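You operate a simulated robot arm through the tools that you are given. There is no shell and no other tool. Be economical: measure what you need, move in short steps, check, and stop when the job is done.

The job below is to be done with a simulated two-armed robot. You get a single attempt, and the scene is never put back.

TASK
Take the blue cover cloth from the trough end of the plywood bench and lay it out flat on the conveyor end of the plywood bench.

It is judged by the outcome, as a careful person would: the job done as asked, and still so three seconds after it is handed in. It fails if anything else is knocked over, pushed out of place, dropped, spilled or broken. A push-on lid holds only when it is set on centred and level and pressed home; a screw cap is set on level and turned clockwise until tight. Flat cloth is picked up by pressing the open fingertips on it (5 to 10 N) and closing them slowly along it; thin cloth reads only 2 to 8 mm in the jaws.

THE ROBOT
Two 6-joint arms with two-finger grippers on one trunk, on a base that drives. Base frame: it is fixed to the floor where the robot stands at the start and does not move with it; the origin is under the middle of the robot, x ahead of it, y to its left, z up; the surface under the hand at the start is at about z = 0.9. Units: m, rad, N and s.
The left shoulder is at the start at [0.061, 0.143, 0.791], the right one opposite. With the tool pointing down near the work surface each hand reaches from about 0.1 to 0.66 m from the robot's upright axis, wherever it stands, measured 20 degrees to its own side. Places, roughly: conveyor end of the plywood bench [0.7, -2.1, 0.9]. Payload 2.45 kg a hand.
Tool frame (each hand has its own): the origin (TCP) lies between the finger pads and is the grasp point; the fingertips stand 0.026 m ahead of it; z points along the fingers, y is the line along which they close. The gripper opens to 0.096 m. The gripper's body begins 0.069 m behind the TCP.
Orientation is told as [roll, pitch, yaw] about the base's x, y, z axes, in that order, counted from this pose: with the fingers straight down and closing along the base's y, the tool's x points along the base's -x, its y along +y and its z along -z.

THE INTERFACE
- The arms move only by the tool apply_moves. It takes "left_increments", "right_increments" or both (then of equal length, played together; a hand with none holds still); each is a list of rows, each a list of 7 numbers: the shift along the tool's x, y, z in units of 40 mm (1.0 is 40 mm), then the turn, a rotation vector about the tool's x, y, z in units of 6 degrees (1.0 is 6 degrees), then the finger opening in m, from 0 to 0.096. In form: [[dx, dy, dz, rx, ry, rz, fingers], ...]. A call has 1 to 20 rows; each row shifts and turns the commanded pose from where the row before left it, along the tool's axes as they then stand. A call with a number of a shift or a turn outside -1 to 1 is refused whole. Rows are played at 5 a second. More than 0.05 m and 0.15 rad between two rows, or a gripper value outside its range, and nothing of the call is played. Where a pose cannot be reached the arm comes as near as it can. A force on the tool above 40 N (or 10 N above the force at the start of the call, whichever is more), or a blocked arm, ends the call early, and 0.2 s more pass. The fingers move at their own pace and stop on an object; they squeeze with about 44 N. The grip force told is the motor's: it shows also when the fingers shut on nothing. Time passes only in rows, and 0.2 s behind the last, so rows that do not move let the fingers close. The reply holds the time, the measured pose of the TCP, the force on the tool along the base axes, the opening and the grip force, in the units named above and with some noise, with the torque about the TCP (base axes, N m) and any sound that the robot's microphone picked up.
- Cameras (640 x 400 px; columns grow to the right, rows downward): "scene" is now at [0.1402, -0.0225, 1.4029]; the picture's right is [-0.27, -0.96, 0.00], its down [-0.66, 0.18, -0.73] and it looks along [0.70, -0.20, -0.69] (base axes); focal length 288 px, centre (320, 200). "left" rides on the left gripper at [0.081, -0.003, -0.098] in its tool frame; the picture's right is [0.04, 1.00, 0.00], its down [-0.73, 0.03, -0.68] and it looks along [-0.68, 0.03, 0.73] (tool axes); focal length 256 px, centre (320, 200). "right" rides on the right gripper at [0.082, 0.003, -0.098] in its tool frame; the picture's right is [-0.04, 1.00, 0.00], its down [-0.73, -0.03, -0.68] and it looks along [-0.68, -0.03, 0.73] (tool axes); focal length 256 px, centre (320, 200). There is no depth. A picture from a camera that has moved, and an enlarged one, comes with that camera's place and axes in the base frame and with its lens.
- snapshot(camera): a new picture of that camera. The clock stands still meanwhile.
- raise_lower(by): slides the trunk up (or, below 0, down) by that many m; the arms and the scene camera ride with it, the base frame stays. It gives what a move gives, with no picture.
- steer(legs): drives the robot by 1 to 6 legs, each [ahead, turn to the left] in m and rad, along the robot's own axes; the way and the turn of a leg run together, so that a leg with both is an arc; at most 1.5 m and 3.142 rad a leg. The arms and the cameras ride along, it lands a little off, and it stops where it bumps. It gives what a move gives.
- turn_head(pan, tilt): turns the head with the scene camera to pan (to the left, within 1.501 rad either way) and tilt (down, from -0.506 to 1.204), counted from straight ahead of the robot. It gives what a move gives.
- enlarge(camera, box): a new picture of the part [left, top, right, bottom] of that camera's present view, enlarged. The clock stands still meanwhile.
- job_done(): hands the job in; it is judged then, once.

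Work in short steps. Places have to be worked out from the pictures, the camera data and where the tool is seen: move nearer, look again, correct. Check each grasp and each placing, and mend what went wrong. You have 120 turns and 100 pictures in all, those below and enlarged ones among them. Open the grippers and draw the arms clear of the work before you hand the job in, unless the task says otherwise; then end with one line.

The tools are called after "Emit:" as name(argument=value, ...) on one line, values as JSON. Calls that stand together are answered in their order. apply_moves: Moves the arms, as the interface text tells. Its arguments: {"type":"object","properties":{"left_increments":{"type":"array","items":{"type":"array","items":{"type":"number"}}},"right_increments":{"type":"array","items":{"type":"array","items":{"type":"number"}}}},"required":[]} The other tools are called the same way: raise_lower (by) slides the trunk up or down; steer (legs) drives the base; turn_head (pan, tilt) turns the head that bears the scene camera; snapshot (camera) takes a picture; enlarge (camera, box) takes an enlarged picture of a part of a camera's view; job_done () hands the job in.

At the start:

```text
t: 0.0
left_tool_pos: [0.5881, 0.1053, 1.031]
left_tcp_rot: [-0.003, 0.0, -0.014]
left_wrist_force: [0.4, 0.0, -0.4]
left_torque: [0.03, 0.01, -0.01]
left_width: 0.0961
left_grasp_force: 0.1
right_tool_pos: [0.4934, -0.3376, 1.1033]
right_tcp_rot: [0.0, 0.001, -0.01]
right_wrist_force: [0.0, 0.0, 0.1]
right_torque: [-0.02, -0.05, 0.01]
right_width: 0.0962
right_grasp_force: 0.0
trunk travel left (down, up): [-0.416, 0.174]
robot x, y, heading: [0.0013, -0.003, 0.0]
head pan, tilt: [-0.272, 0.754]
```

scene: 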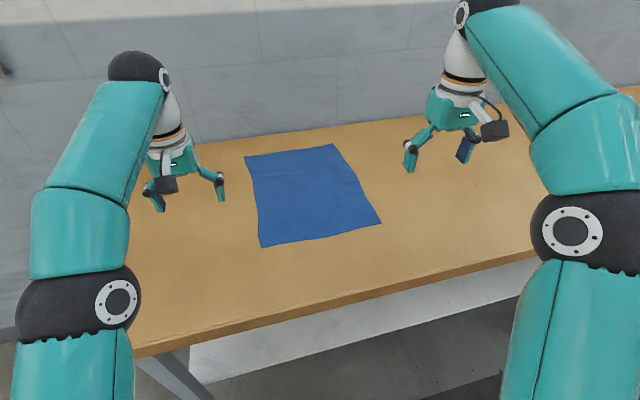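
right: 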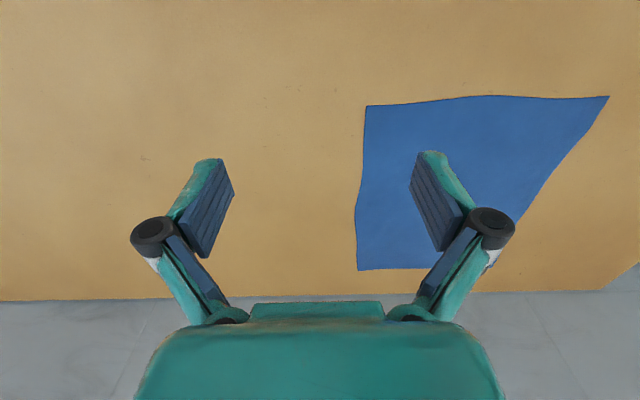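
left: 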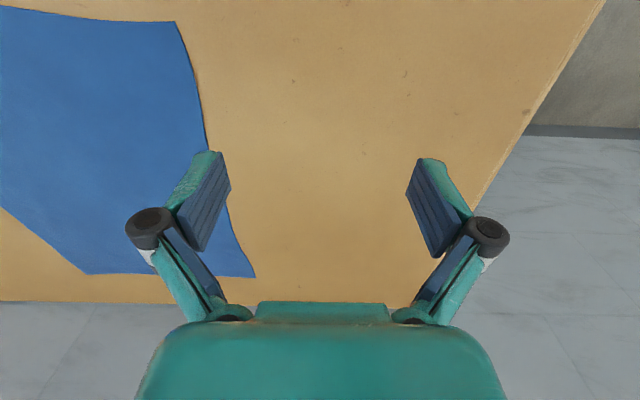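

The cloth lies at about x 0.54–0.89, y −0.28–0.0. I'll look toward the conveyor end first.

Emit:
turn_head(pan=-1.2, tilt=0.35)

Emit:
snapshot(camera="scene")

```text
t: 1.2
left_tool_pos: [0.5888, 0.1065, 1.0318]
left_tcp_rot: [-0.002, -0.001, -0.013]
left_wrist_force: [-0.4, -0.2, -0.4]
left_torque: [-0.04, -0.01, -0.01]
left_width: 0.0958
left_grasp_force: 0.0
right_tool_pos: [0.4939, -0.3363, 1.1026]
right_tcp_rot: [0.001, -0.001, -0.01]
right_wrist_force: [-0.2, -0.2, -0.3]
right_torque: [0.01, 0.01, -0.01]
right_width: 0.0959
right_grasp_force: 0.0
trunk travel left (down, up): [-0.416, 0.174]
robot x, y, heading: [0.0002, 0.0, -0.005]
head pan, tilt: [-1.201, 0.351]
```

```text
96 pictures are left
camera scene: at [0.0943, -0.0871, 1.4388], right [-0.93, -0.36, 0.0], down [-0.13, 0.32, -0.94], along [0.34, -0.88, -0.34], focal length 288 px, centre (320, 200)
```

scene: 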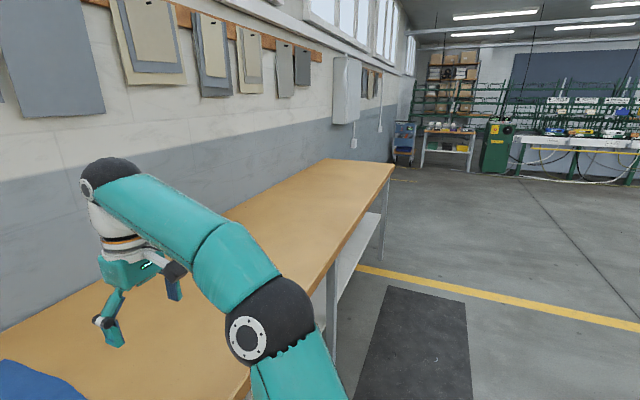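

The bench is clear all the way to y≈−2.5. I bring both open hands above the two near corners of the cloth, and turn the head back.

Emit:
apply_moves(left_increments=[[0.15, -0.85, 0.38, 0, 0, 0, 0.05], [0.15, -0.85, 0.38, 0, 0, 0, 0.05], [0.15, -0.85, 0.38, 0, 0, 0, 0.05], [0.15, -0.85, 0.38, 0, 0, 0, 0.05], [0, 0, 0, 0, 0, 0, 0.05]], right_increments=[[-0.445, 0.48, 0.83, 0, 0, 0, 0.05], [-0.445, 0.48, 0.83, 0, 0, 0, 0.05], [-0.445, 0.48, 0.83, 0, 0, 0, 0.05], [-0.445, 0.48, 0.83, 0, 0, 0, 0.05], [0, 0, 0, 0, 0, 0, 0.05]])

Emit:
turn_head(pan=-0.2, tilt=0.8)

Emit:
snapshot(camera="scene")

Emit:
snapshot(camera="left")

Emit:
snapshot(camera="right")

```text
t: 2.4
left_tool_pos: [0.562, -0.0307, 0.9709]
left_tcp_rot: [-0.003, 0.001, -0.013]
left_wrist_force: [0.2, -0.9, 0.3]
left_torque: [0.02, 0.03, 0.02]
left_width: 0.0501
left_grasp_force: 0.0
right_tool_pos: [0.5663, -0.2599, 0.9693]
right_tcp_rot: [-0.001, 0.0, -0.012]
right_wrist_force: [-0.9, -0.5, 0.7]
right_torque: [0.03, -0.02, 0.02]
right_width: 0.0498
right_grasp_force: 0.1
trunk travel left (down, up): [-0.416, 0.174]
robot x, y, heading: [0.0016, 0.0014, 0.001]
head pan, tilt: [-1.201, 0.351]
```

```text
t: 3.7
left_tool_pos: [0.562, -0.0297, 0.9712]
left_tcp_rot: [-0.001, -0.002, -0.012]
left_wrist_force: [-0.2, -0.2, 0.5]
left_torque: [0.0, -0.01, 0.0]
left_width: 0.05
left_grasp_force: 0.1
right_tool_pos: [0.5649, -0.2595, 0.9698]
right_tcp_rot: [0.0, 0.0, -0.012]
right_wrist_force: [0.1, 0.5, 0.0]
right_torque: [-0.01, -0.01, 0.01]
right_width: 0.0498
right_grasp_force: 0.1
trunk travel left (down, up): [-0.416, 0.174]
robot x, y, heading: [-0.0017, 0.0042, -0.001]
head pan, tilt: [-0.201, 0.799]
```

```text
95 pictures are left
camera scene: at [0.1396, -0.0165, 1.3992], right [-0.2, -0.98, 0.0], down [-0.7, 0.14, -0.7], along [0.68, -0.14, -0.72], focal length 288 px, centre (320, 200)
```

scene: 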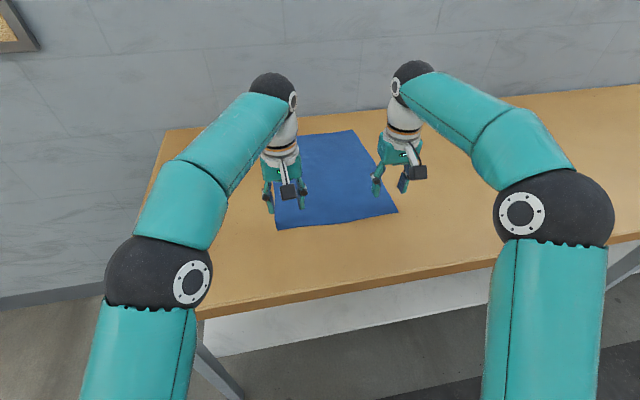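

```text
94 pictures are left
camera left: at [0.4811, -0.0323, 1.0702], right [-0.03, 1.0, 0.0], down [0.73, 0.02, 0.68], along [0.68, 0.02, -0.73], focal length 256 px, centre (320, 200)
```

left: 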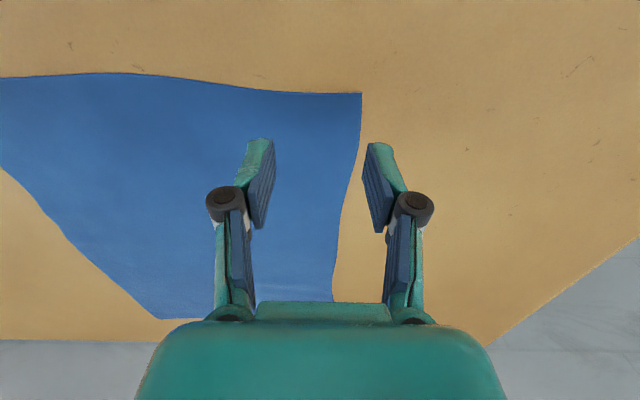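

```text
93 pictures are left
camera right: at [0.484, -0.2563, 1.068], right [0.05, 1.0, 0.0], down [0.73, -0.04, 0.68], along [0.68, -0.03, -0.73], focal length 256 px, centre (320, 200)
```

right: 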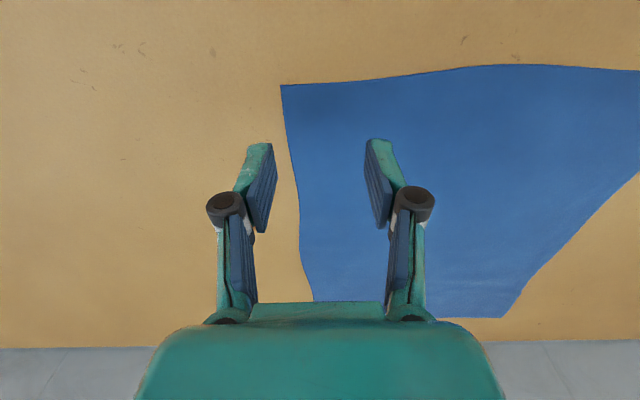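

The camera view puts near corners at about (0.543, −0.004) and (0.540, −0.283). I shift inward slightly, narrow the fingers and descend to just above the cloth.

Emit:
apply_moves(left_increments=[[0, -0.2, 0.4, 0, 0, 0, 0.036], [0, 0, 0.4, 0, 0, 0, 0.036], [0, 0, 0.15, 0, 0, 0, 0.036], [0, 0, 0, 0, 0, 0, 0.036]], right_increments=[[0, 0.2, 0.4, 0, 0, 0, 0.036], [0, 0, 0.4, 0, 0, 0, 0.036], [0, 0, 0.15, 0, 0, 0, 0.036], [0, 0, 0, 0, 0, 0, 0.036]])

Emit:
snapshot(camera="left")

Emit:
snapshot(camera="right")

```text
t: 4.7
left_tool_pos: [0.5636, -0.0391, 0.9333]
left_tcp_rot: [-0.002, 0.0, -0.01]
left_wrist_force: [0.5, -0.5, -0.8]
left_torque: [0.0, -0.03, -0.02]
left_width: 0.0359
left_grasp_force: 0.1
right_tool_pos: [0.5666, -0.2521, 0.9329]
right_tcp_rot: [0.002, -0.001, -0.011]
right_wrist_force: [0.4, 0.1, -0.3]
right_torque: [0.02, -0.01, -0.03]
right_width: 0.036
right_grasp_force: 0.0
trunk travel left (down, up): [-0.416, 0.174]
robot x, y, heading: [0.001, 0.0018, 0.004]
head pan, tilt: [-0.201, 0.799]
```

```text
92 pictures are left
camera left: at [0.4816, -0.0411, 1.0326], right [-0.03, 1.0, 0.0], down [0.73, 0.02, 0.68], along [0.68, 0.02, -0.73], focal length 256 px, centre (320, 200)
```

left: 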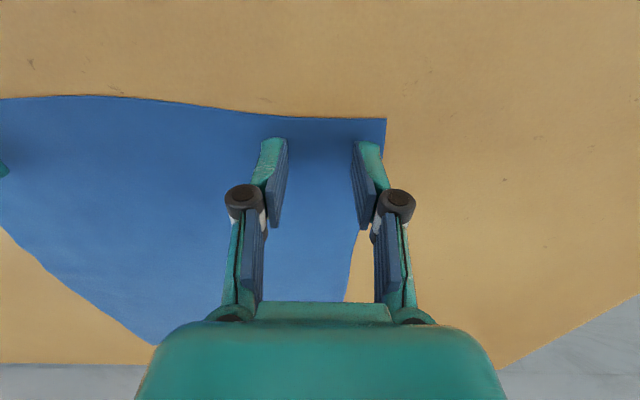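

```text
91 pictures are left
camera right: at [0.4838, -0.2484, 1.0299], right [0.05, 1.0, 0.0], down [0.73, -0.04, 0.68], along [0.68, -0.03, -0.73], focal length 256 px, centre (320, 200)
```

right: 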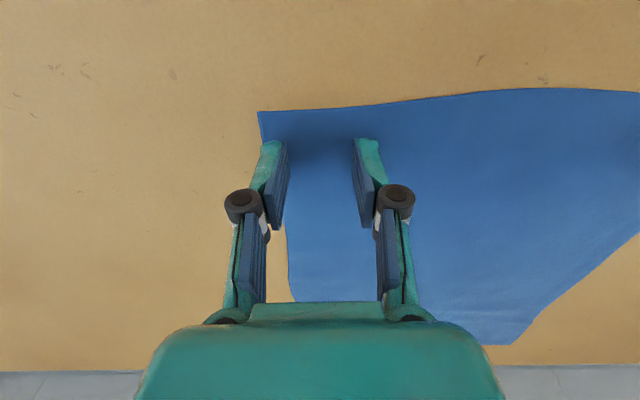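

Fingertips are over the cloth's corners. I press down in small steps, watching the force.

Emit:
apply_moves(left_increments=[[0, 0, 0.06, 0, 0, 0, 0.036], [0, 0, 0.06, 0, 0, 0, 0.036], [0, 0, 0.05, 0, 0, 0, 0.036]], right_increments=[[0, 0, 0.06, 0, 0, 0, 0.036], [0, 0, 0.06, 0, 0, 0, 0.036], [0, 0, 0.05, 0, 0, 0, 0.036]])

```text
t: 5.5
left_tool_pos: [0.5627, -0.0388, 0.9279]
left_tcp_rot: [-0.004, -0.003, -0.01]
left_wrist_force: [0.4, -0.1, 0.8]
left_torque: [0.01, 0.02, 0.02]
left_width: 0.0361
left_grasp_force: 0.1
right_tool_pos: [0.5653, -0.2521, 0.9271]
right_tcp_rot: [-0.001, -0.003, -0.009]
right_wrist_force: [0.0, -1.0, 11.4]
right_torque: [-0.12, 0.02, 0.01]
right_width: 0.0368
right_grasp_force: 0.5
trunk travel left (down, up): [-0.416, 0.174]
robot x, y, heading: [-0.001, 0.0003, -0.004]
head pan, tilt: [-0.201, 0.799]
```

Right touches (11 N); left is just short. Lower the left about 1 mm, ease the right a touch.

Emit:
apply_moves(left_increments=[[0, 0, 0.025, 0, 0, 0, 0.036], [0, 0, 0, 0, 0, 0, 0.036]], right_increments=[[0, 0, -0.007, 0, 0, 0, 0.036], [0, 0, 0, 0, 0, 0, 0.036]])

```text
t: 6.1
left_tool_pos: [0.5624, -0.0386, 0.9275]
left_tcp_rot: [-0.003, -0.001, -0.012]
left_wrist_force: [1.8, -0.7, 4.0]
left_torque: [0.08, 0.03, -0.04]
left_width: 0.0364
left_grasp_force: 0.1
right_tool_pos: [0.5646, -0.2518, 0.9269]
right_tcp_rot: [0.0, -0.002, -0.01]
right_wrist_force: [2.1, -2.0, 16.0]
right_torque: [-0.21, 0.0, 0.02]
right_width: 0.0366
right_grasp_force: 4.6
trunk travel left (down, up): [-0.416, 0.174]
robot x, y, heading: [-0.0009, -0.0025, 0.001]
head pan, tilt: [-0.201, 0.799]
```

Right is too firm at 16 N; ease it up, push left slightly.

Emit:
apply_moves(left_increments=[[0, 0, 0.008, 0, 0, 0, 0.036], [0, 0, 0, 0, 0, 0, 0.036]], right_increments=[[0, 0, -0.015, 0, 0, 0, 0.036], [0, 0, 0, 0, 0, 0, 0.036]])

```text
t: 6.7
left_tool_pos: [0.5626, -0.039, 0.9272]
left_tcp_rot: [-0.002, -0.002, -0.011]
left_wrist_force: [3.2, -1.1, 8.9]
left_torque: [0.03, -0.01, -0.03]
left_width: 0.0369
left_grasp_force: 0.8
right_tool_pos: [0.5638, -0.2522, 0.9273]
right_tcp_rot: [-0.001, 0.001, -0.009]
right_wrist_force: [2.1, -0.1, 13.0]
right_torque: [-0.02, 0.02, -0.03]
right_width: 0.0364
right_grasp_force: 4.5
trunk travel left (down, up): [-0.416, 0.174]
robot x, y, heading: [0.0001, 0.0001, 0.001]
head pan, tilt: [-0.201, 0.799]
```

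Good contact. Now close slowly along the cloth.

Emit:
apply_moves(left_increments=[[0, 0, 0, 0, 0, 0, 0.032], [0, 0, 0, 0, 0, 0, 0.028], [0, 0, 0, 0, 0, 0, 0.024], [0, 0, 0, 0, 0, 0, 0.02], [0, 0, 0, 0, 0, 0, 0.016], [0, 0, 0, 0, 0, 0, 0.012], [0, 0, 0, 0, 0, 0, 0.008], [0, 0, 0, 0, 0, 0, 0.004], [0, 0, 0, 0, 0, 0, 0], [0, 0, 0, 0, 0, 0, 0]], right_increments=[[0, 0, -0.01, 0, 0, 0, 0.032], [0, 0, 0, 0, 0, 0, 0.028], [0, 0, 0, 0, 0, 0, 0.024], [0, 0, 0, 0, 0, 0, 0.02], [0, 0, 0, 0, 0, 0, 0.016], [0, 0, 0, 0, 0, 0, 0.012], [0, 0, 0, 0, 0, 0, 0.008], [0, 0, 0, 0, 0, 0, 0.004], [0, 0, 0, 0, 0, 0, 0], [0, 0, 0, 0, 0, 0, 0]])

Emit:
snapshot(camera="left")

Emit:
snapshot(camera="right")

```text
t: 8.9
left_tool_pos: [0.561, -0.0387, 0.9265]
left_tcp_rot: [-0.004, -0.002, -0.011]
left_wrist_force: [0.3, -10.1, 12.5]
left_torque: [-0.51, -0.06, 0.02]
left_width: 0.0017
left_grasp_force: 29.6
right_tool_pos: [0.5637, -0.2517, 0.9273]
right_tcp_rot: [0.002, 0.0, -0.01]
right_wrist_force: [0.0, 9.3, 1.0]
right_torque: [0.2, 0.01, 0.0]
right_width: 0.003
right_grasp_force: 32.8
trunk travel left (down, up): [-0.416, 0.174]
robot x, y, heading: [0.0012, -0.002, 0.002]
head pan, tilt: [-0.201, 0.799]
```

```text
90 pictures are left
camera left: at [0.4796, -0.0413, 1.0257], right [-0.03, 1.0, 0.0], down [0.73, 0.02, 0.68], along [0.68, 0.02, -0.73], focal length 256 px, centre (320, 200)
```

left: 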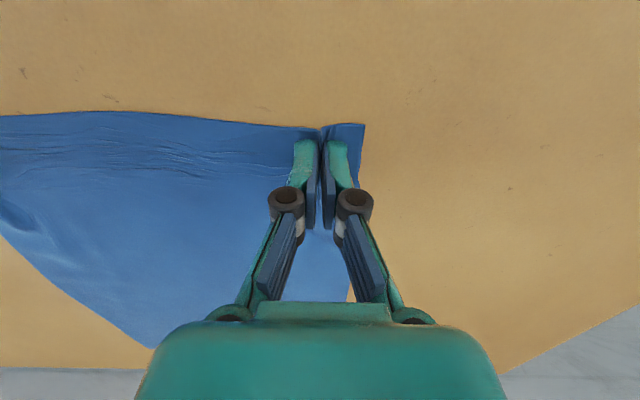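

```text
89 pictures are left
camera right: at [0.4828, -0.2484, 1.0247], right [0.05, 1.0, 0.0], down [0.73, -0.04, 0.68], along [0.68, -0.03, -0.73], focal length 256 px, centre (320, 200)
```

right: 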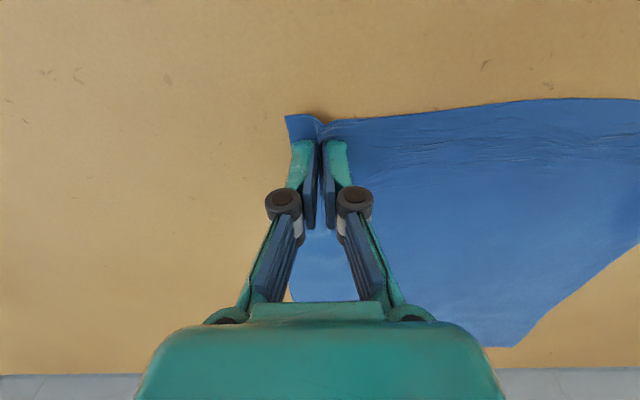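

Both folds look caught (right 3 mm, left 1.7 mm); the cloth is taut between. I bring hands slightly together while lifting a little and check.

Emit:
apply_moves(left_increments=[[0, -0.12, -0.1, 0, 0, 0, 0], [0, -0.12, -0.2, 0, 0, 0, 0], [0, 0, -0.3, 0, 0, 0, 0], [0, 0, -0.4, 0, 0, 0, 0], [0, 0, -0.5, 0, 0, 0, 0]], right_increments=[[0, 0.12, -0.1, 0, 0, 0, 0], [0, 0.12, -0.2, 0, 0, 0, 0], [0, 0, -0.3, 0, 0, 0, 0], [0, 0, -0.4, 0, 0, 0, 0], [0, 0, -0.5, 0, 0, 0, 0]])

Emit:
snapshot(camera="scene")

Emit:
snapshot(camera="left")

```text
t: 10.1
left_tool_pos: [0.5626, -0.0478, 0.9851]
left_tcp_rot: [-0.002, 0.001, -0.011]
left_wrist_force: [0.1, -0.7, -0.1]
left_torque: [0.0, -0.03, 0.02]
left_width: 0.0035
left_grasp_force: 30.0
right_tool_pos: [0.567, -0.244, 0.9887]
right_tcp_rot: [0.001, 0.0, -0.011]
right_wrist_force: [0.2, 1.3, -4.2]
right_torque: [0.0, 0.01, 0.03]
right_width: 0.0041
right_grasp_force: 28.9
trunk travel left (down, up): [-0.416, 0.174]
robot x, y, heading: [-0.0001, -0.0024, 0.003]
head pan, tilt: [-0.201, 0.799]
```

```text
88 pictures are left
camera scene: at [0.1393, -0.0165, 1.3992], right [-0.2, -0.98, 0.0], down [-0.7, 0.14, -0.7], along [0.68, -0.14, -0.72], focal length 288 px, centre (320, 200)
```

scene: 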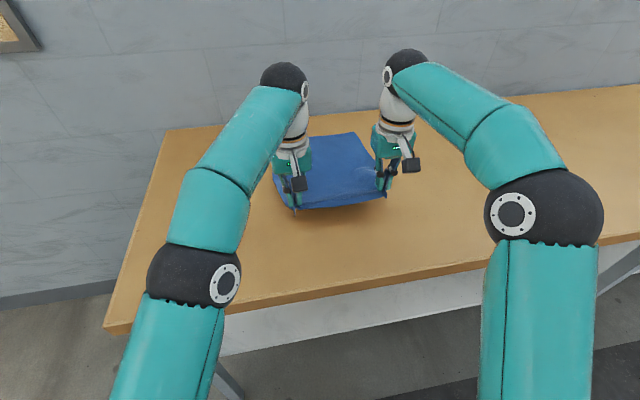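

```text
87 pictures are left
camera left: at [0.4811, -0.0506, 1.0839], right [-0.03, 1.0, 0.0], down [0.73, 0.02, 0.68], along [0.68, 0.02, -0.73], focal length 256 px, centre (320, 200)
```

left: 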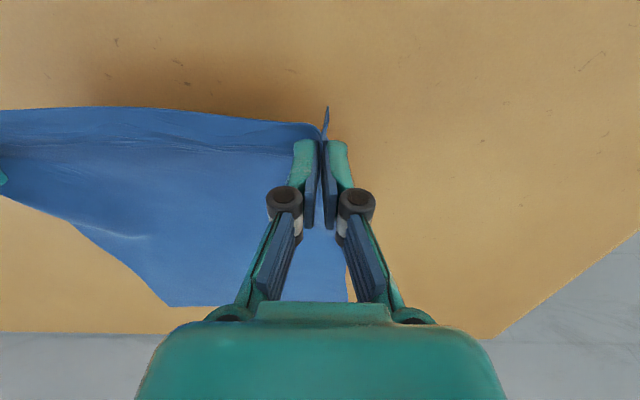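

Both corners are securely held. I raise the arms and then the trunk so the cloth hangs clear.

Emit:
apply_moves(left_increments=[[0, 0, -0.5, 0, 0, 0, 0], [0.1, 0, -0.5, 0, 0, 0, 0], [0.2, 0, -0.5, 0, 0, 0, 0], [0.2, 0, -0.5, 0, 0, 0, 0], [0.2, 0, -0.5, 0, 0, 0, 0], [0.2, 0, -0.5, 0, 0, 0, 0], [0.2, 0, -0.5, 0, 0, 0, 0], [0.1, 0, -0.5, 0, 0, 0, 0], [0, 0, 0, 0, 0, 0, 0]], right_increments=[[0, 0, -0.5, 0, 0, 0, 0], [0.1, 0, -0.5, 0, 0, 0, 0], [0.2, 0, -0.5, 0, 0, 0, 0], [0.2, 0, -0.5, 0, 0, 0, 0], [0.2, 0, -0.5, 0, 0, 0, 0], [0.2, 0, -0.5, 0, 0, 0, 0], [0.2, 0, -0.5, 0, 0, 0, 0], [0.1, 0, -0.5, 0, 0, 0, 0], [0, 0, 0, 0, 0, 0, 0]])

Emit:
raise_lower(by=0.17)

Emit:
snapshot(camera="scene")

```text
t: 12.1
left_tool_pos: [0.5334, -0.042, 1.0477]
left_tcp_rot: [-0.002, -0.001, -0.011]
left_wrist_force: [-0.6, -7.4, 2.7]
left_torque: [-0.12, 0.07, 0.09]
left_width: 0.0012
left_grasp_force: 30.1
left hand out of reach, approached as far as the arm can: row 2, 3, 4, 5, 6, 7, 8
right_tool_pos: [0.5102, -0.2422, 1.1337]
right_tcp_rot: [0.001, -0.003, -0.01]
right_wrist_force: [1.6, 8.4, -3.6]
right_torque: [0.26, -0.07, -0.11]
right_width: 0.0014
right_grasp_force: 30.6
right hand out of reach, approached as far as the arm can: row 8
trunk travel left (down, up): [-0.416, 0.174]
robot x, y, heading: [-0.0003, 0.0016, -0.001]
head pan, tilt: [-0.201, 0.799]
```

```text
t: 14.0
left_tool_pos: [0.5337, -0.0431, 1.2187]
left_tcp_rot: [-0.002, 0.0, -0.012]
left_wrist_force: [-0.5, -4.7, 1.0]
left_torque: [-0.12, 0.02, 0.08]
left_width: 0.0027
left_grasp_force: 30.6
right_tool_pos: [0.5106, -0.2419, 1.3037]
right_tcp_rot: [0.0, -0.003, -0.011]
right_wrist_force: [0.9, 4.5, -1.7]
right_torque: [0.11, -0.01, -0.11]
right_width: 0.0011
right_grasp_force: 30.5
trunk travel left (down, up): [-0.586, 0.004]
robot x, y, heading: [-0.0007, -0.0004, 0.003]
head pan, tilt: [-0.201, 0.799]
```

```text
86 pictures are left
camera scene: at [0.1398, -0.0165, 1.5691], right [-0.2, -0.98, 0.0], down [-0.7, 0.14, -0.7], along [0.68, -0.14, -0.72], focal length 288 px, centre (320, 200)
```

scene: 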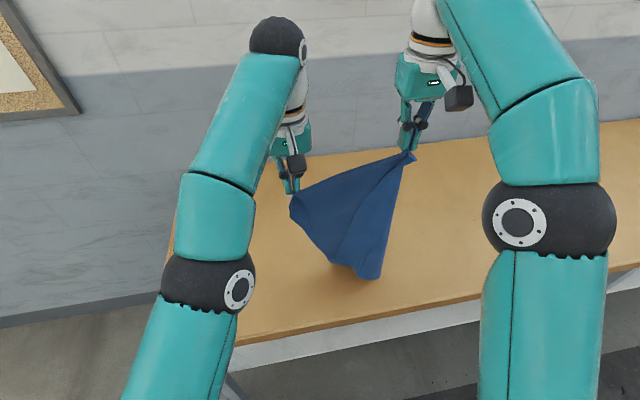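

The left arm hit its reach limit, so the hands are uneven. I shift both hands to the left, so they're symmetric about the robot, lowering the right to level.

Emit:
apply_moves(left_increments=[[0, 0.5, 0, 0, 0, 0, 0], [0, 0.5, 0, 0, 0, 0, 0], [0, 0.5, 0, 0, 0, 0, 0], [0, 0.5, 0, 0, 0, 0, 0], [0, 0.5, 0, 0, 0, 0, 0], [0, 0.5, 0, 0, 0, 0, 0], [0, 0, 0, 0, 0, 0, 0]], right_increments=[[0, 0.5, 0.2, 0, 0, 0, 0], [0, 0.5, 0.2, 0, 0, 0, 0], [0, 0.5, 0.2, 0, 0, 0, 0], [0, 0.5, 0.2, 0, 0, 0, 0], [0, 0.5, 0.2, 0, 0, 0, 0], [0, 0.5, 0.2, 0, 0, 0, 0], [0, 0, 0, 0, 0, 0, 0]])

Emit:
snapshot(camera="scene")

```text
t: 15.6
left_tool_pos: [0.5328, 0.0766, 1.2168]
left_tcp_rot: [-0.003, -0.001, -0.014]
left_wrist_force: [-1.0, 0.5, 0.3]
left_torque: [0.02, 0.02, -0.01]
left_width: 0.0023
left_grasp_force: 29.3
right_tool_pos: [0.5117, -0.1215, 1.2558]
right_tcp_rot: [0.001, -0.002, -0.011]
right_wrist_force: [0.1, -0.8, -0.3]
right_torque: [-0.01, 0.03, 0.0]
right_width: 0.0014
right_grasp_force: 31.6
trunk travel left (down, up): [-0.586, 0.004]
robot x, y, heading: [-0.0001, -0.0024, 0.002]
head pan, tilt: [-0.201, 0.799]
```

```text
85 pictures are left
camera scene: at [0.1398, -0.0172, 1.5692], right [-0.2, -0.98, 0.0], down [-0.7, 0.14, -0.7], along [0.68, -0.14, -0.72], focal length 288 px, centre (320, 200)
```

scene: 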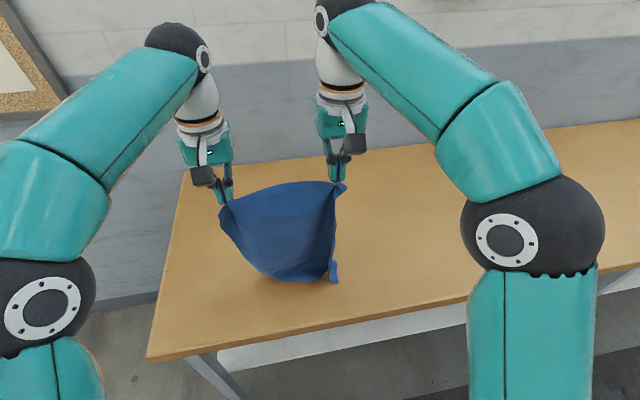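

Held by both. Raise the left 0.09 m and the right 0.05 m to level at about 1.31.

Emit:
apply_moves(left_increments=[[0.1, 0, -0.5, 0, 0, 0, 0], [0.1, 0, -0.5, 0, 0, 0, 0], [0.1, 0, -0.5, 0, 0, 0, 0], [0.1, 0, -0.4, 0, 0, 0, 0], [0.1, 0, -0.4, 0, 0, 0, 0], [0, 0, 0, 0, 0, 0, 0]], right_increments=[[0, 0, -0.2, 0, 0, 0, 0], [0, 0, -0.3, 0, 0, 0, 0], [0, 0, -0.3, 0, 0, 0, 0], [0, 0, -0.3, 0, 0, 0, 0], [0, 0, -0.2, 0, 0, 0, 0], [0, 0, 0, 0, 0, 0, 0]])

Emit:
snapshot(camera="scene")

```text
t: 17.0
left_tool_pos: [0.5055, 0.0786, 1.2989]
left_tcp_rot: [-0.003, -0.002, -0.011]
left_wrist_force: [0.7, -0.5, -0.5]
left_torque: [0.01, 0.01, -0.03]
left_width: 0.003
left_grasp_force: 31.3
left hand out of reach, approached as far as the arm can: row 4, 5
right_tool_pos: [0.5097, -0.1236, 1.3033]
right_tcp_rot: [0.002, -0.003, -0.009]
right_wrist_force: [0.6, 0.3, 0.7]
right_torque: [0.04, 0.06, -0.02]
right_width: 0.0016
right_grasp_force: 30.3
right hand out of reach, approached as far as the arm can: row 5
trunk travel left (down, up): [-0.586, 0.004]
robot x, y, heading: [-0.002, 0.0011, 0.001]
head pan, tilt: [-0.201, 0.799]
```

```text
84 pictures are left
camera scene: at [0.1407, -0.0164, 1.5691], right [-0.2, -0.98, 0.0], down [-0.7, 0.14, -0.7], along [0.68, -0.14, -0.72], focal length 288 px, centre (320, 200)
```

scene: 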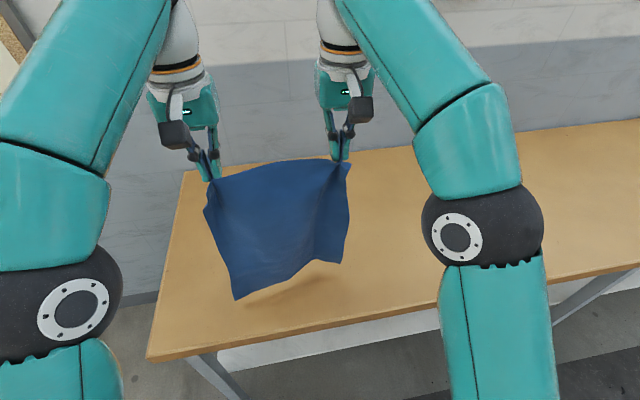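

The cloth hangs clear. I back off a little, turn right, drive along the bench.

Emit:
steer(legs=[[-0.25, 0], [0, -1.571]])

Emit:
snapshot(camera="scene")

```text
t: 22.5
left_tool_pos: [-0.095, -0.4877, 1.2948]
left_tcp_rot: [-0.007, -0.018, -1.418]
left_wrist_force: [-0.9, -0.6, 2.8]
left_torque: [0.03, -0.06, 0.0]
left_width: 0.0005
left_grasp_force: 27.9
right_tool_pos: [-0.2946, -0.5286, 1.3018]
right_tcp_rot: [0.006, -0.009, -1.415]
right_wrist_force: [-2.3, 0.4, -0.3]
right_torque: [0.02, -0.09, 0.03]
right_width: 0.0011
right_grasp_force: 30.8
trunk travel left (down, up): [-0.586, 0.004]
robot x, y, heading: [-0.1899, 0.0046, -1.44]
head pan, tilt: [-0.201, 0.799]
stopped in leg 2: the robot was blocked; the commanded pose is now the measured one
```

```text
83 pictures are left
camera scene: at [-0.1925, -0.1365, 1.569], right [-1.0, 0.07, 0.0], down [0.05, 0.72, -0.7], along [-0.05, -0.69, -0.72], focal length 288 px, centre (320, 200)
```

scene: 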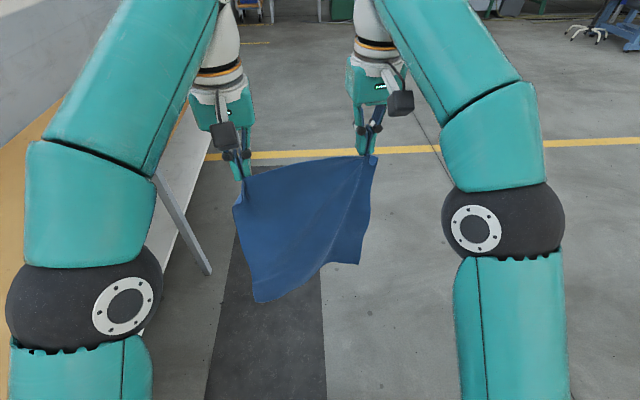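

The turn was blocked at −1.44 rad. I look toward the left side to see what touches.

Emit:
turn_head(pan=1.2, tilt=0.9)

Emit:
snapshot(camera="scene")

Emit:
turn_head(pan=-1.4, tilt=0.9)

Emit:
snapshot(camera="scene")

```text
t: 24.1
left_tool_pos: [-0.0895, -0.4869, 1.2949]
left_tcp_rot: [-0.011, -0.021, -1.415]
left_wrist_force: [-0.8, 0.1, -1.0]
left_torque: [0.03, 0.04, 0.03]
left_width: 0.0023
left_grasp_force: 35.5
right_tool_pos: [-0.289, -0.5265, 1.3031]
right_tcp_rot: [0.001, -0.01, -1.415]
right_wrist_force: [-0.2, 0.0, -0.6]
right_torque: [-0.02, 0.04, 0.02]
right_width: 0.0012
right_grasp_force: 31.1
trunk travel left (down, up): [-0.586, 0.004]
robot x, y, heading: [-0.1866, 0.0096, -1.441]
head pan, tilt: [1.201, 0.901]
```

```text
82 pictures are left
camera scene: at [-0.1078, -0.0726, 1.5613], right [-0.24, -0.97, 0.0], down [-0.76, 0.19, -0.62], along [0.6, -0.15, -0.78], focal length 288 px, centre (320, 200)
```

scene: 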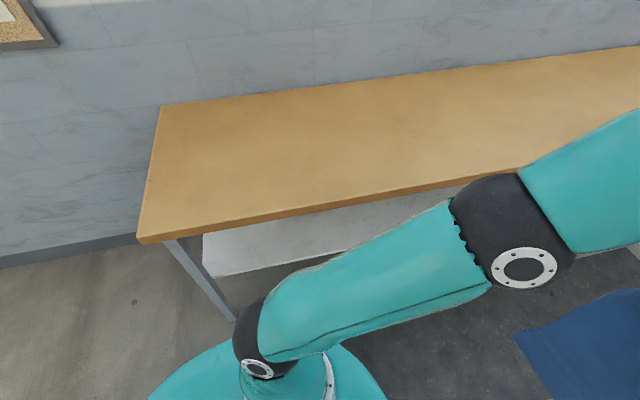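

```text
t: 26.4
left_tool_pos: [-0.0893, -0.4877, 1.2956]
left_tcp_rot: [-0.011, -0.019, -1.415]
left_wrist_force: [-0.1, -0.4, -0.6]
left_torque: [-0.03, 0.02, -0.03]
left_width: 0.0031
left_grasp_force: 30.3
right_tool_pos: [-0.2878, -0.5268, 1.303]
right_tcp_rot: [0.001, -0.011, -1.413]
right_wrist_force: [-0.3, 0.6, -0.1]
right_torque: [-0.03, 0.02, -0.02]
right_width: 0.0011
right_grasp_force: 30.4
trunk travel left (down, up): [-0.586, 0.004]
robot x, y, heading: [-0.188, 0.0049, -1.436]
head pan, tilt: [-1.4, 0.901]
```

```text
81 pictures are left
camera scene: at [-0.2534, -0.0769, 1.5613], right [-0.3, 0.96, 0.0], down [0.75, 0.23, -0.62], along [-0.59, -0.18, -0.78], focal length 288 px, centre (320, 200)
```

scene: 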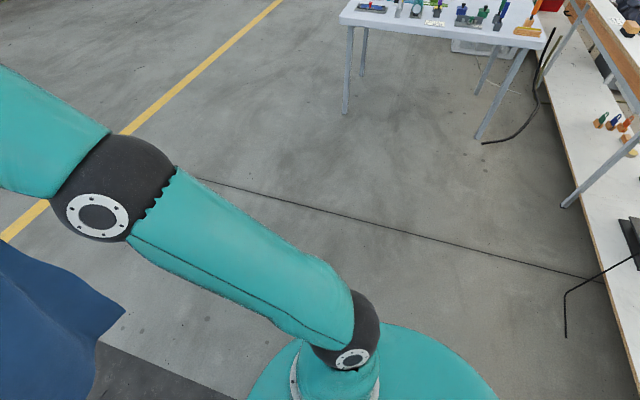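

The obstacle seems to be on the side away from the bench or behind. I look further back on the right.

Emit:
turn_head(pan=-1.5, tilt=1.2)

Emit:
snapshot(camera="scene")

Emit:
turn_head(pan=1.5, tilt=1.2)

Emit:
snapshot(camera="scene")

```text
t: 27.2
left_tool_pos: [-0.0886, -0.4874, 1.2949]
left_tcp_rot: [-0.011, -0.018, -1.417]
left_wrist_force: [-0.1, -1.2, 0.0]
left_torque: [-0.02, 0.03, -0.02]
left_width: 0.0025
left_grasp_force: 29.3
right_tool_pos: [-0.2893, -0.5267, 1.3013]
right_tcp_rot: [0.003, -0.01, -1.414]
right_wrist_force: [-0.5, 0.2, -0.2]
right_torque: [0.01, 0.01, -0.04]
right_width: 0.0012
right_grasp_force: 30.7
trunk travel left (down, up): [-0.586, 0.004]
robot x, y, heading: [-0.1889, 0.0056, -1.442]
head pan, tilt: [-1.499, 1.201]
```

```text
80 pictures are left
camera scene: at [-0.2361, -0.0656, 1.5415], right [-0.2, 0.98, 0.0], down [0.91, 0.19, -0.36], along [-0.36, -0.07, -0.93], focal length 288 px, centre (320, 200)
```

scene: 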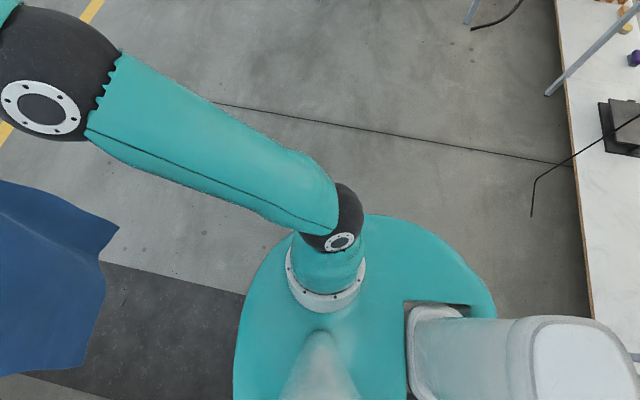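

```text
t: 29.8
left_tool_pos: [-0.0894, -0.4874, 1.2949]
left_tcp_rot: [-0.011, -0.019, -1.415]
left_wrist_force: [-0.8, 0.6, 1.9]
left_torque: [0.06, -0.03, -0.03]
left_width: 0.0004
left_grasp_force: 28.9
right_tool_pos: [-0.2883, -0.5277, 1.3025]
right_tcp_rot: [0.002, -0.01, -1.411]
right_wrist_force: [1.7, -0.3, 0.2]
right_torque: [0.02, 0.01, -0.05]
right_width: 0.0012
right_grasp_force: 30.1
trunk travel left (down, up): [-0.586, 0.004]
robot x, y, heading: [-0.1874, 0.0041, -1.445]
head pan, tilt: [1.499, 1.201]
```

```text
79 pictures are left
camera scene: at [-0.1254, -0.0513, 1.5415], right [0.06, -1.0, 0.0], down [-0.93, -0.05, -0.36], along [0.36, 0.02, -0.93], focal length 288 px, centre (320, 200)
```

scene: 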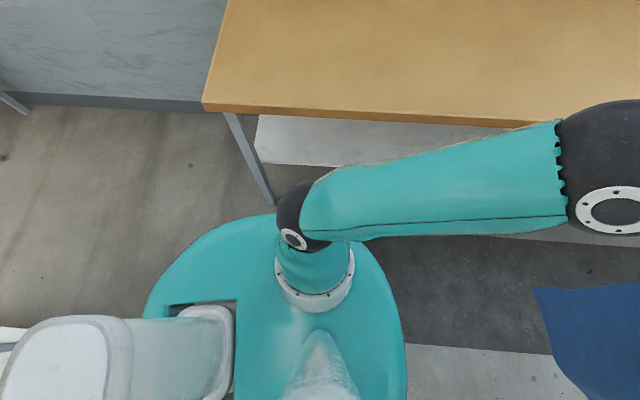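

The robot's rear column appears to be near the bench behind it, so moving ahead frees it. I drive ahead first, finishing the turn on the way.

Emit:
turn_head(pan=0.0, tilt=0.7)

Emit:
steer(legs=[[0.3, 0], [0.7, -0.16]])

Emit:
snapshot(camera="scene")

```text
t: 31.4
left_tool_pos: [-0.0876, -0.4862, 1.2957]
left_tcp_rot: [-0.009, -0.019, -1.415]
left_wrist_force: [0.1, 0.0, 1.6]
left_torque: [-0.01, 0.06, 0.02]
left_width: 0.0009
left_grasp_force: 32.0
right_tool_pos: [-0.2885, -0.5265, 1.3033]
right_tcp_rot: [0.001, -0.01, -1.414]
right_wrist_force: [-0.1, 0.1, -0.1]
right_torque: [-0.01, 0.03, 0.01]
right_width: 0.0011
right_grasp_force: 30.7
trunk travel left (down, up): [-0.586, 0.004]
robot x, y, heading: [-0.1881, 0.0075, -1.446]
head pan, tilt: [0.0, 0.7]
```

```text
t: 37.0
left_tool_pos: [-0.0879, -1.4972, 1.2955]
left_tcp_rot: [-0.011, -0.019, -1.566]
left_wrist_force: [1.6, 1.2, 0.7]
left_torque: [0.02, -0.09, 0.01]
left_width: 0.0021
left_grasp_force: 35.3
right_tool_pos: [-0.2901, -1.5069, 1.3025]
right_tcp_rot: [0.0, -0.011, -1.564]
right_wrist_force: [0.2, 0.2, -0.1]
right_torque: [-0.03, 0.0, 0.01]
right_width: 0.001
right_grasp_force: 30.4
trunk travel left (down, up): [-0.586, 0.004]
robot x, y, heading: [-0.1134, -0.9924, -1.593]
head pan, tilt: [0.0, 0.7]
```

```text
78 pictures are left
camera scene: at [-0.115, -1.1415, 1.5774], right [-1.0, 0.02, 0.0], down [0.01, 0.64, -0.76], along [-0.02, -0.76, -0.64], focal length 288 px, centre (320, 200)
```

scene: 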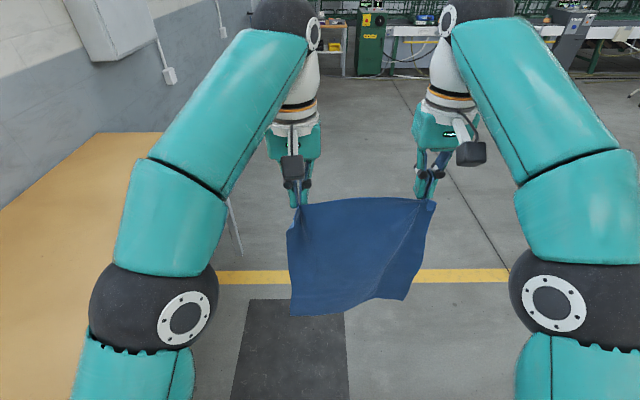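

Bench spans x≈0.38–0.99 and ends near y≈−2.5. I drive on to y≈−2.07 and turn to face the bench.

Emit:
steer(legs=[[1.08, 0.0], [0, 1.593]])

Emit:
turn_head(pan=0.0, tilt=0.8)

Emit:
snapshot(camera="scene")

```text
t: 46.5
left_tool_pos: [0.3728, -2.0949, 1.2967]
left_tcp_rot: [-0.018, -0.02, -0.085]
left_wrist_force: [0.2, 1.2, -3.9]
left_torque: [-0.18, 0.01, 0.01]
left_width: 0.0023
left_grasp_force: 27.3
right_tool_pos: [0.3634, -2.2977, 1.3012]
right_tcp_rot: [-0.002, -0.015, -0.082]
right_wrist_force: [-0.8, 1.6, -0.9]
right_torque: [-0.16, 0.04, -0.01]
right_width: 0.0012
right_grasp_force: 30.2
trunk travel left (down, up): [-0.586, 0.004]
robot x, y, heading: [-0.1434, -2.1472, -0.077]
head pan, tilt: [0.0, 0.7]
stopped in leg 2: the robot was blocked; the commanded pose is now the measured one
```

```text
t: 47.2
left_tool_pos: [0.3701, -2.1026, 1.2961]
left_tcp_rot: [-0.011, -0.019, -0.085]
left_wrist_force: [-0.3, -1.1, -1.8]
left_torque: [0.03, -0.02, -0.03]
left_width: 0.004
left_grasp_force: 35.1
right_tool_pos: [0.3618, -2.3054, 1.303]
right_tcp_rot: [0.005, -0.018, -0.084]
right_wrist_force: [0.3, -0.4, 0.2]
right_torque: [0.03, -0.02, -0.01]
right_width: 0.0013
right_grasp_force: 30.8
trunk travel left (down, up): [-0.586, 0.004]
robot x, y, heading: [-0.1439, -2.1448, -0.073]
head pan, tilt: [0.0, 0.799]
```

```text
77 pictures are left
camera scene: at [-0.0003, -2.1605, 1.5692], right [-0.07, -1.0, 0.0], down [-0.71, 0.05, -0.7], along [0.7, -0.05, -0.72], focal length 288 px, centre (320, 200)
```

scene: 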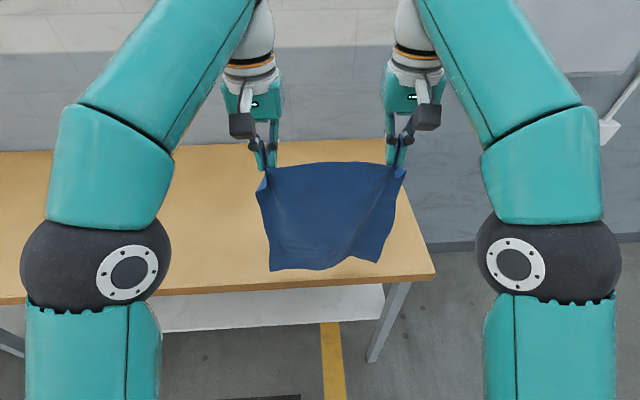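

The robot now faces the bench at (−0.14, −2.145). I straighten while driving in a little closer.

Emit:
steer(legs=[[0.2, 0.1]])

Emit:
snapshot(camera="scene")

```text
t: 48.8
left_tool_pos: [0.5621, -2.0554, 1.2954]
left_tcp_rot: [-0.013, -0.016, 0.01]
left_wrist_force: [0.9, 1.4, -0.4]
left_torque: [-0.03, -0.02, 0.02]
left_width: 0.0033
left_grasp_force: 31.5
right_tool_pos: [0.5731, -2.2592, 1.3015]
right_tcp_rot: [0.001, -0.016, 0.013]
right_wrist_force: [0.7, 0.9, -0.5]
right_torque: [-0.01, 0.08, -0.01]
right_width: 0.0015
right_grasp_force: 31.1
trunk travel left (down, up): [-0.586, 0.004]
robot x, y, heading: [0.0537, -2.1556, 0.023]
head pan, tilt: [0.0, 0.799]
```

```text
76 pictures are left
camera scene: at [0.1997, -2.1523, 1.5691], right [0.02, -1.0, 0.0], down [-0.72, -0.02, -0.7], along [0.7, 0.01, -0.72], focal length 288 px, centre (320, 200)
```

scene: 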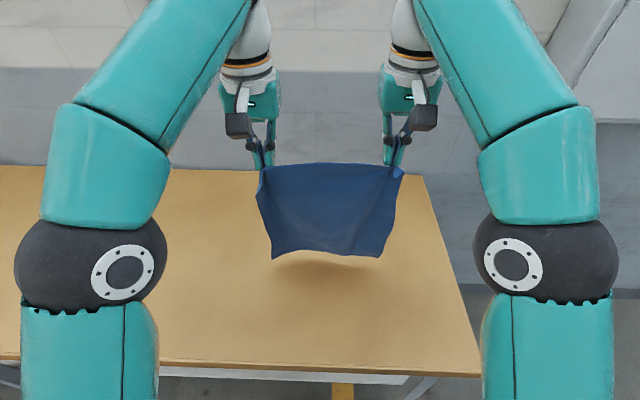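

Clear. I pitch both hands 45° forward to gain reach, checking the result.

Emit:
apply_moves(left_increments=[[0, 0, 0, 0, -0.94, 0, 0], [0, 0, 0, 0, -0.94, 0, 0], [0, 0, 0, 0, -0.94, 0, 0], [0, 0, 0, 0, -0.94, 0, 0], [0, 0, 0, 0, -0.94, 0, 0], [0, 0, 0, 0, -0.94, 0, 0], [0, 0, 0, 0, -0.94, 0, 0], [0, 0, 0, 0, -0.94, 0, 0]], right_increments=[[0, 0, 0, 0, -0.94, 0, 0], [0, 0, 0, 0, -0.94, 0, 0], [0, 0, 0, 0, -0.94, 0, 0], [0, 0, 0, 0, -0.94, 0, 0], [0, 0, 0, 0, -0.94, 0, 0], [0, 0, 0, 0, -0.94, 0, 0], [0, 0, 0, 0, -0.94, 0, 0], [0, 0, 0, 0, -0.94, 0, 0]])

Emit:
snapshot(camera="scene")

```text
t: 50.6
left_tool_pos: [0.5613, -2.0576, 1.2971]
left_tcp_rot: [-0.02, -0.81, 0.026]
left_wrist_force: [1.5, 0.1, -0.2]
left_torque: [-0.01, 0.0, 0.01]
left_width: 0.003
left_grasp_force: 31.6
right_tool_pos: [0.5713, -2.2615, 1.3035]
right_tcp_rot: [0.005, -0.806, 0.009]
right_wrist_force: [0.3, 0.3, -0.9]
right_torque: [0.0, 0.02, -0.01]
right_width: 0.0012
right_grasp_force: 31.2
trunk travel left (down, up): [-0.586, 0.004]
robot x, y, heading: [0.0538, -2.1559, 0.022]
head pan, tilt: [0.0, 0.799]
```

```text
75 pictures are left
camera scene: at [0.1969, -2.1541, 1.5694], right [0.02, -1.0, 0.0], down [-0.72, -0.02, -0.7], along [0.7, 0.02, -0.72], focal length 288 px, centre (320, 200)
```

scene: 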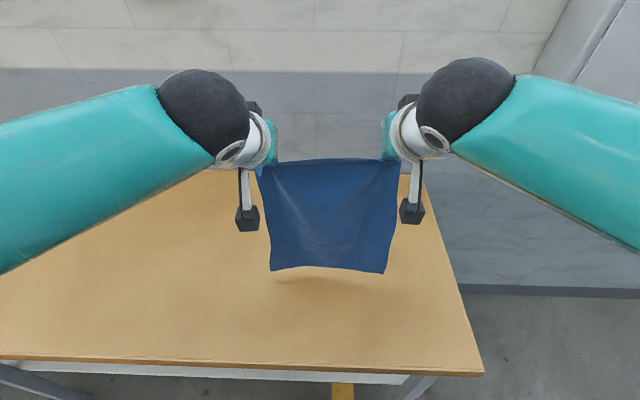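

Works well. Now move both hands forward ~0.2 m (and 3 cm toward +y), keeping height.

Emit:
apply_moves(left_increments=[[-0.43, 0.1, 0.45, 0, 0, 0, 0], [-0.43, 0.1, 0.45, 0, 0, 0, 0], [-0.43, 0.1, 0.45, 0, 0, 0, 0], [-0.43, 0.1, 0.45, 0, 0, 0, 0], [-0.43, 0.1, 0.45, 0, 0, 0, 0], [-0.43, 0.1, 0.45, 0, 0, 0, 0], [-0.43, 0.1, 0.45, 0, 0, 0, 0], [-0.43, 0.1, 0.45, 0, 0, 0, 0], [0, 0, 0, 0, 0, 0, 0]], right_increments=[[-0.43, 0.1, 0.45, 0, 0, 0, 0], [-0.43, 0.1, 0.45, 0, 0, 0, 0], [-0.43, 0.1, 0.45, 0, 0, 0, 0], [-0.43, 0.1, 0.45, 0, 0, 0, 0], [-0.43, 0.1, 0.45, 0, 0, 0, 0], [-0.43, 0.1, 0.45, 0, 0, 0, 0], [-0.43, 0.1, 0.45, 0, 0, 0, 0], [-0.43, 0.1, 0.45, 0, 0, 0, 0], [0, 0, 0, 0, 0, 0, 0]])

Emit:
snapshot(camera="scene")

```text
t: 52.6
left_tool_pos: [0.7581, -2.0231, 1.2969]
left_tcp_rot: [-0.016, -0.808, 0.023]
left_wrist_force: [1.0, -0.1, -0.2]
left_torque: [-0.01, 0.06, -0.01]
left_width: 0.0037
left_grasp_force: 35.2
right_tool_pos: [0.768, -2.2248, 1.3031]
right_tcp_rot: [0.004, -0.808, 0.008]
right_wrist_force: [-0.3, -1.3, -0.7]
right_torque: [-0.01, 0.02, -0.01]
right_width: 0.0013
right_grasp_force: 30.8
trunk travel left (down, up): [-0.586, 0.004]
robot x, y, heading: [0.0544, -2.1566, 0.027]
head pan, tilt: [0.0, 0.799]
```

```text
74 pictures are left
camera scene: at [0.1963, -2.1544, 1.5694], right [0.02, -1.0, 0.0], down [-0.72, -0.02, -0.7], along [0.7, 0.02, -0.72], focal length 288 px, centre (320, 200)
```

scene: 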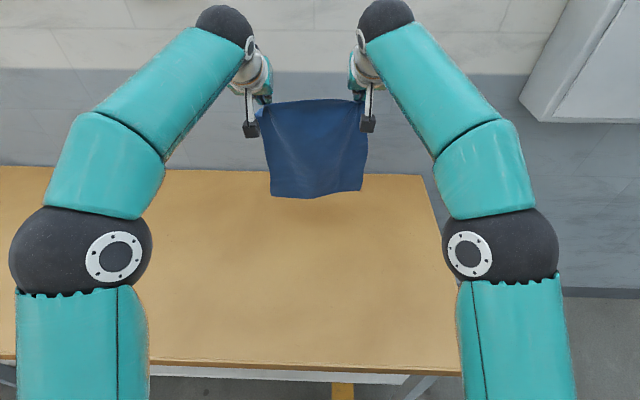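

Hands at x≈0.76. Go forward 4 cm more, then lower the trunk 0.07 so the bottom edge nearly reaches the bench.

Emit:
apply_moves(left_increments=[[-0.35, 0, 0.36, 0, 0, 0, 0], [-0.35, 0, 0.36, 0, 0, 0, 0], [0, 0, 0, 0, 0, 0, 0]], right_increments=[[-0.28, 0, 0.3, 0, 0, 0, 0], [-0.28, 0, 0.3, 0, 0, 0, 0], [0, 0, 0, 0, 0, 0, 0]])

Emit:
raise_lower(by=-0.07)

Emit:
snapshot(camera="scene")

```text
t: 53.4
left_tool_pos: [0.7943, -2.0241, 1.2909]
left_tcp_rot: [-0.015, -0.807, 0.024]
left_wrist_force: [-0.2, 0.9, -0.4]
left_torque: [0.0, 0.03, -0.01]
left_width: 0.0038
left_grasp_force: 33.6
left hand out of reach, approached as far as the arm can: row 2
right_tool_pos: [0.7922, -2.2252, 1.2942]
right_tcp_rot: [0.005, -0.805, 0.009]
right_wrist_force: [0.2, -0.3, -0.5]
right_torque: [0.01, 0.0, 0.0]
right_width: 0.0014
right_grasp_force: 30.7
right hand out of reach, approached as far as the arm can: row 2
trunk travel left (down, up): [-0.586, 0.004]
robot x, y, heading: [0.0604, -2.1559, 0.022]
head pan, tilt: [0.0, 0.799]
```

```text
t: 54.4
left_tool_pos: [0.7944, -2.0237, 1.2196]
left_tcp_rot: [-0.018, -0.807, 0.024]
left_wrist_force: [0.8, -0.4, -0.3]
left_torque: [-0.01, 0.02, 0.03]
left_width: 0.0015
left_grasp_force: 30.6
right_tool_pos: [0.7907, -2.2259, 1.2225]
right_tcp_rot: [0.006, -0.802, 0.01]
right_wrist_force: [0.0, 0.0, 0.4]
right_torque: [-0.03, -0.02, 0.0]
right_width: 0.0016
right_grasp_force: 31.5
trunk travel left (down, up): [-0.516, 0.074]
robot x, y, heading: [0.0593, -2.1582, 0.021]
head pan, tilt: [0.0, 0.799]
```

```text
73 pictures are left
camera scene: at [0.1984, -2.154, 1.4992], right [0.02, -1.0, 0.0], down [-0.72, -0.02, -0.7], along [0.7, 0.02, -0.72], focal length 288 px, centre (320, 200)
```

scene: 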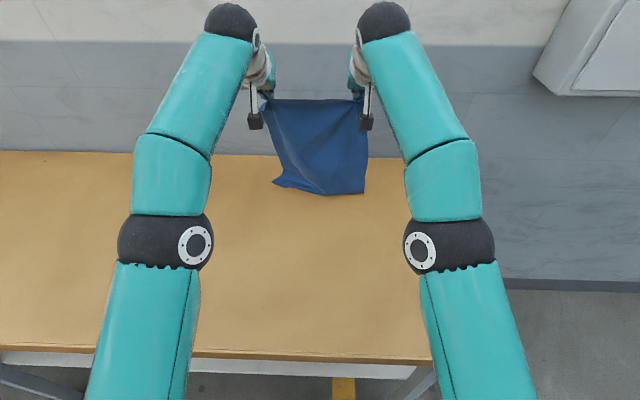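

The bottom edge is near/at the bench. Zoom in to see how it rests.

Emit:
enlarge(camera="scene", box=[220, 60, 420, 220])

```text
2.50 times, centred on (320, 140) of scene
camera zoom: at [0.1984, -2.154, 1.4992], right [0.02, -1.0, 0.0], down [-0.72, -0.02, -0.7], along [0.7, 0.02, -0.72], focal length 721 px, centre (320, 350)
```

zoom: 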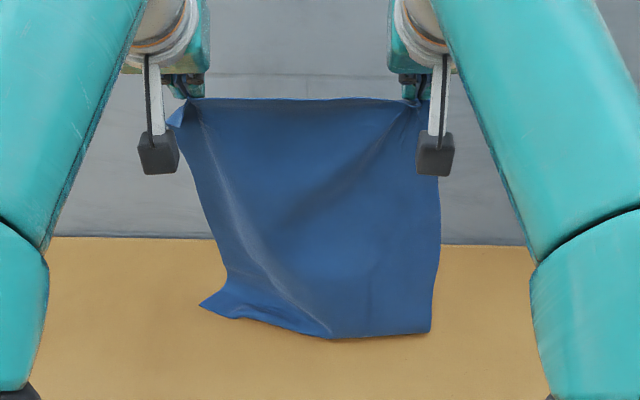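

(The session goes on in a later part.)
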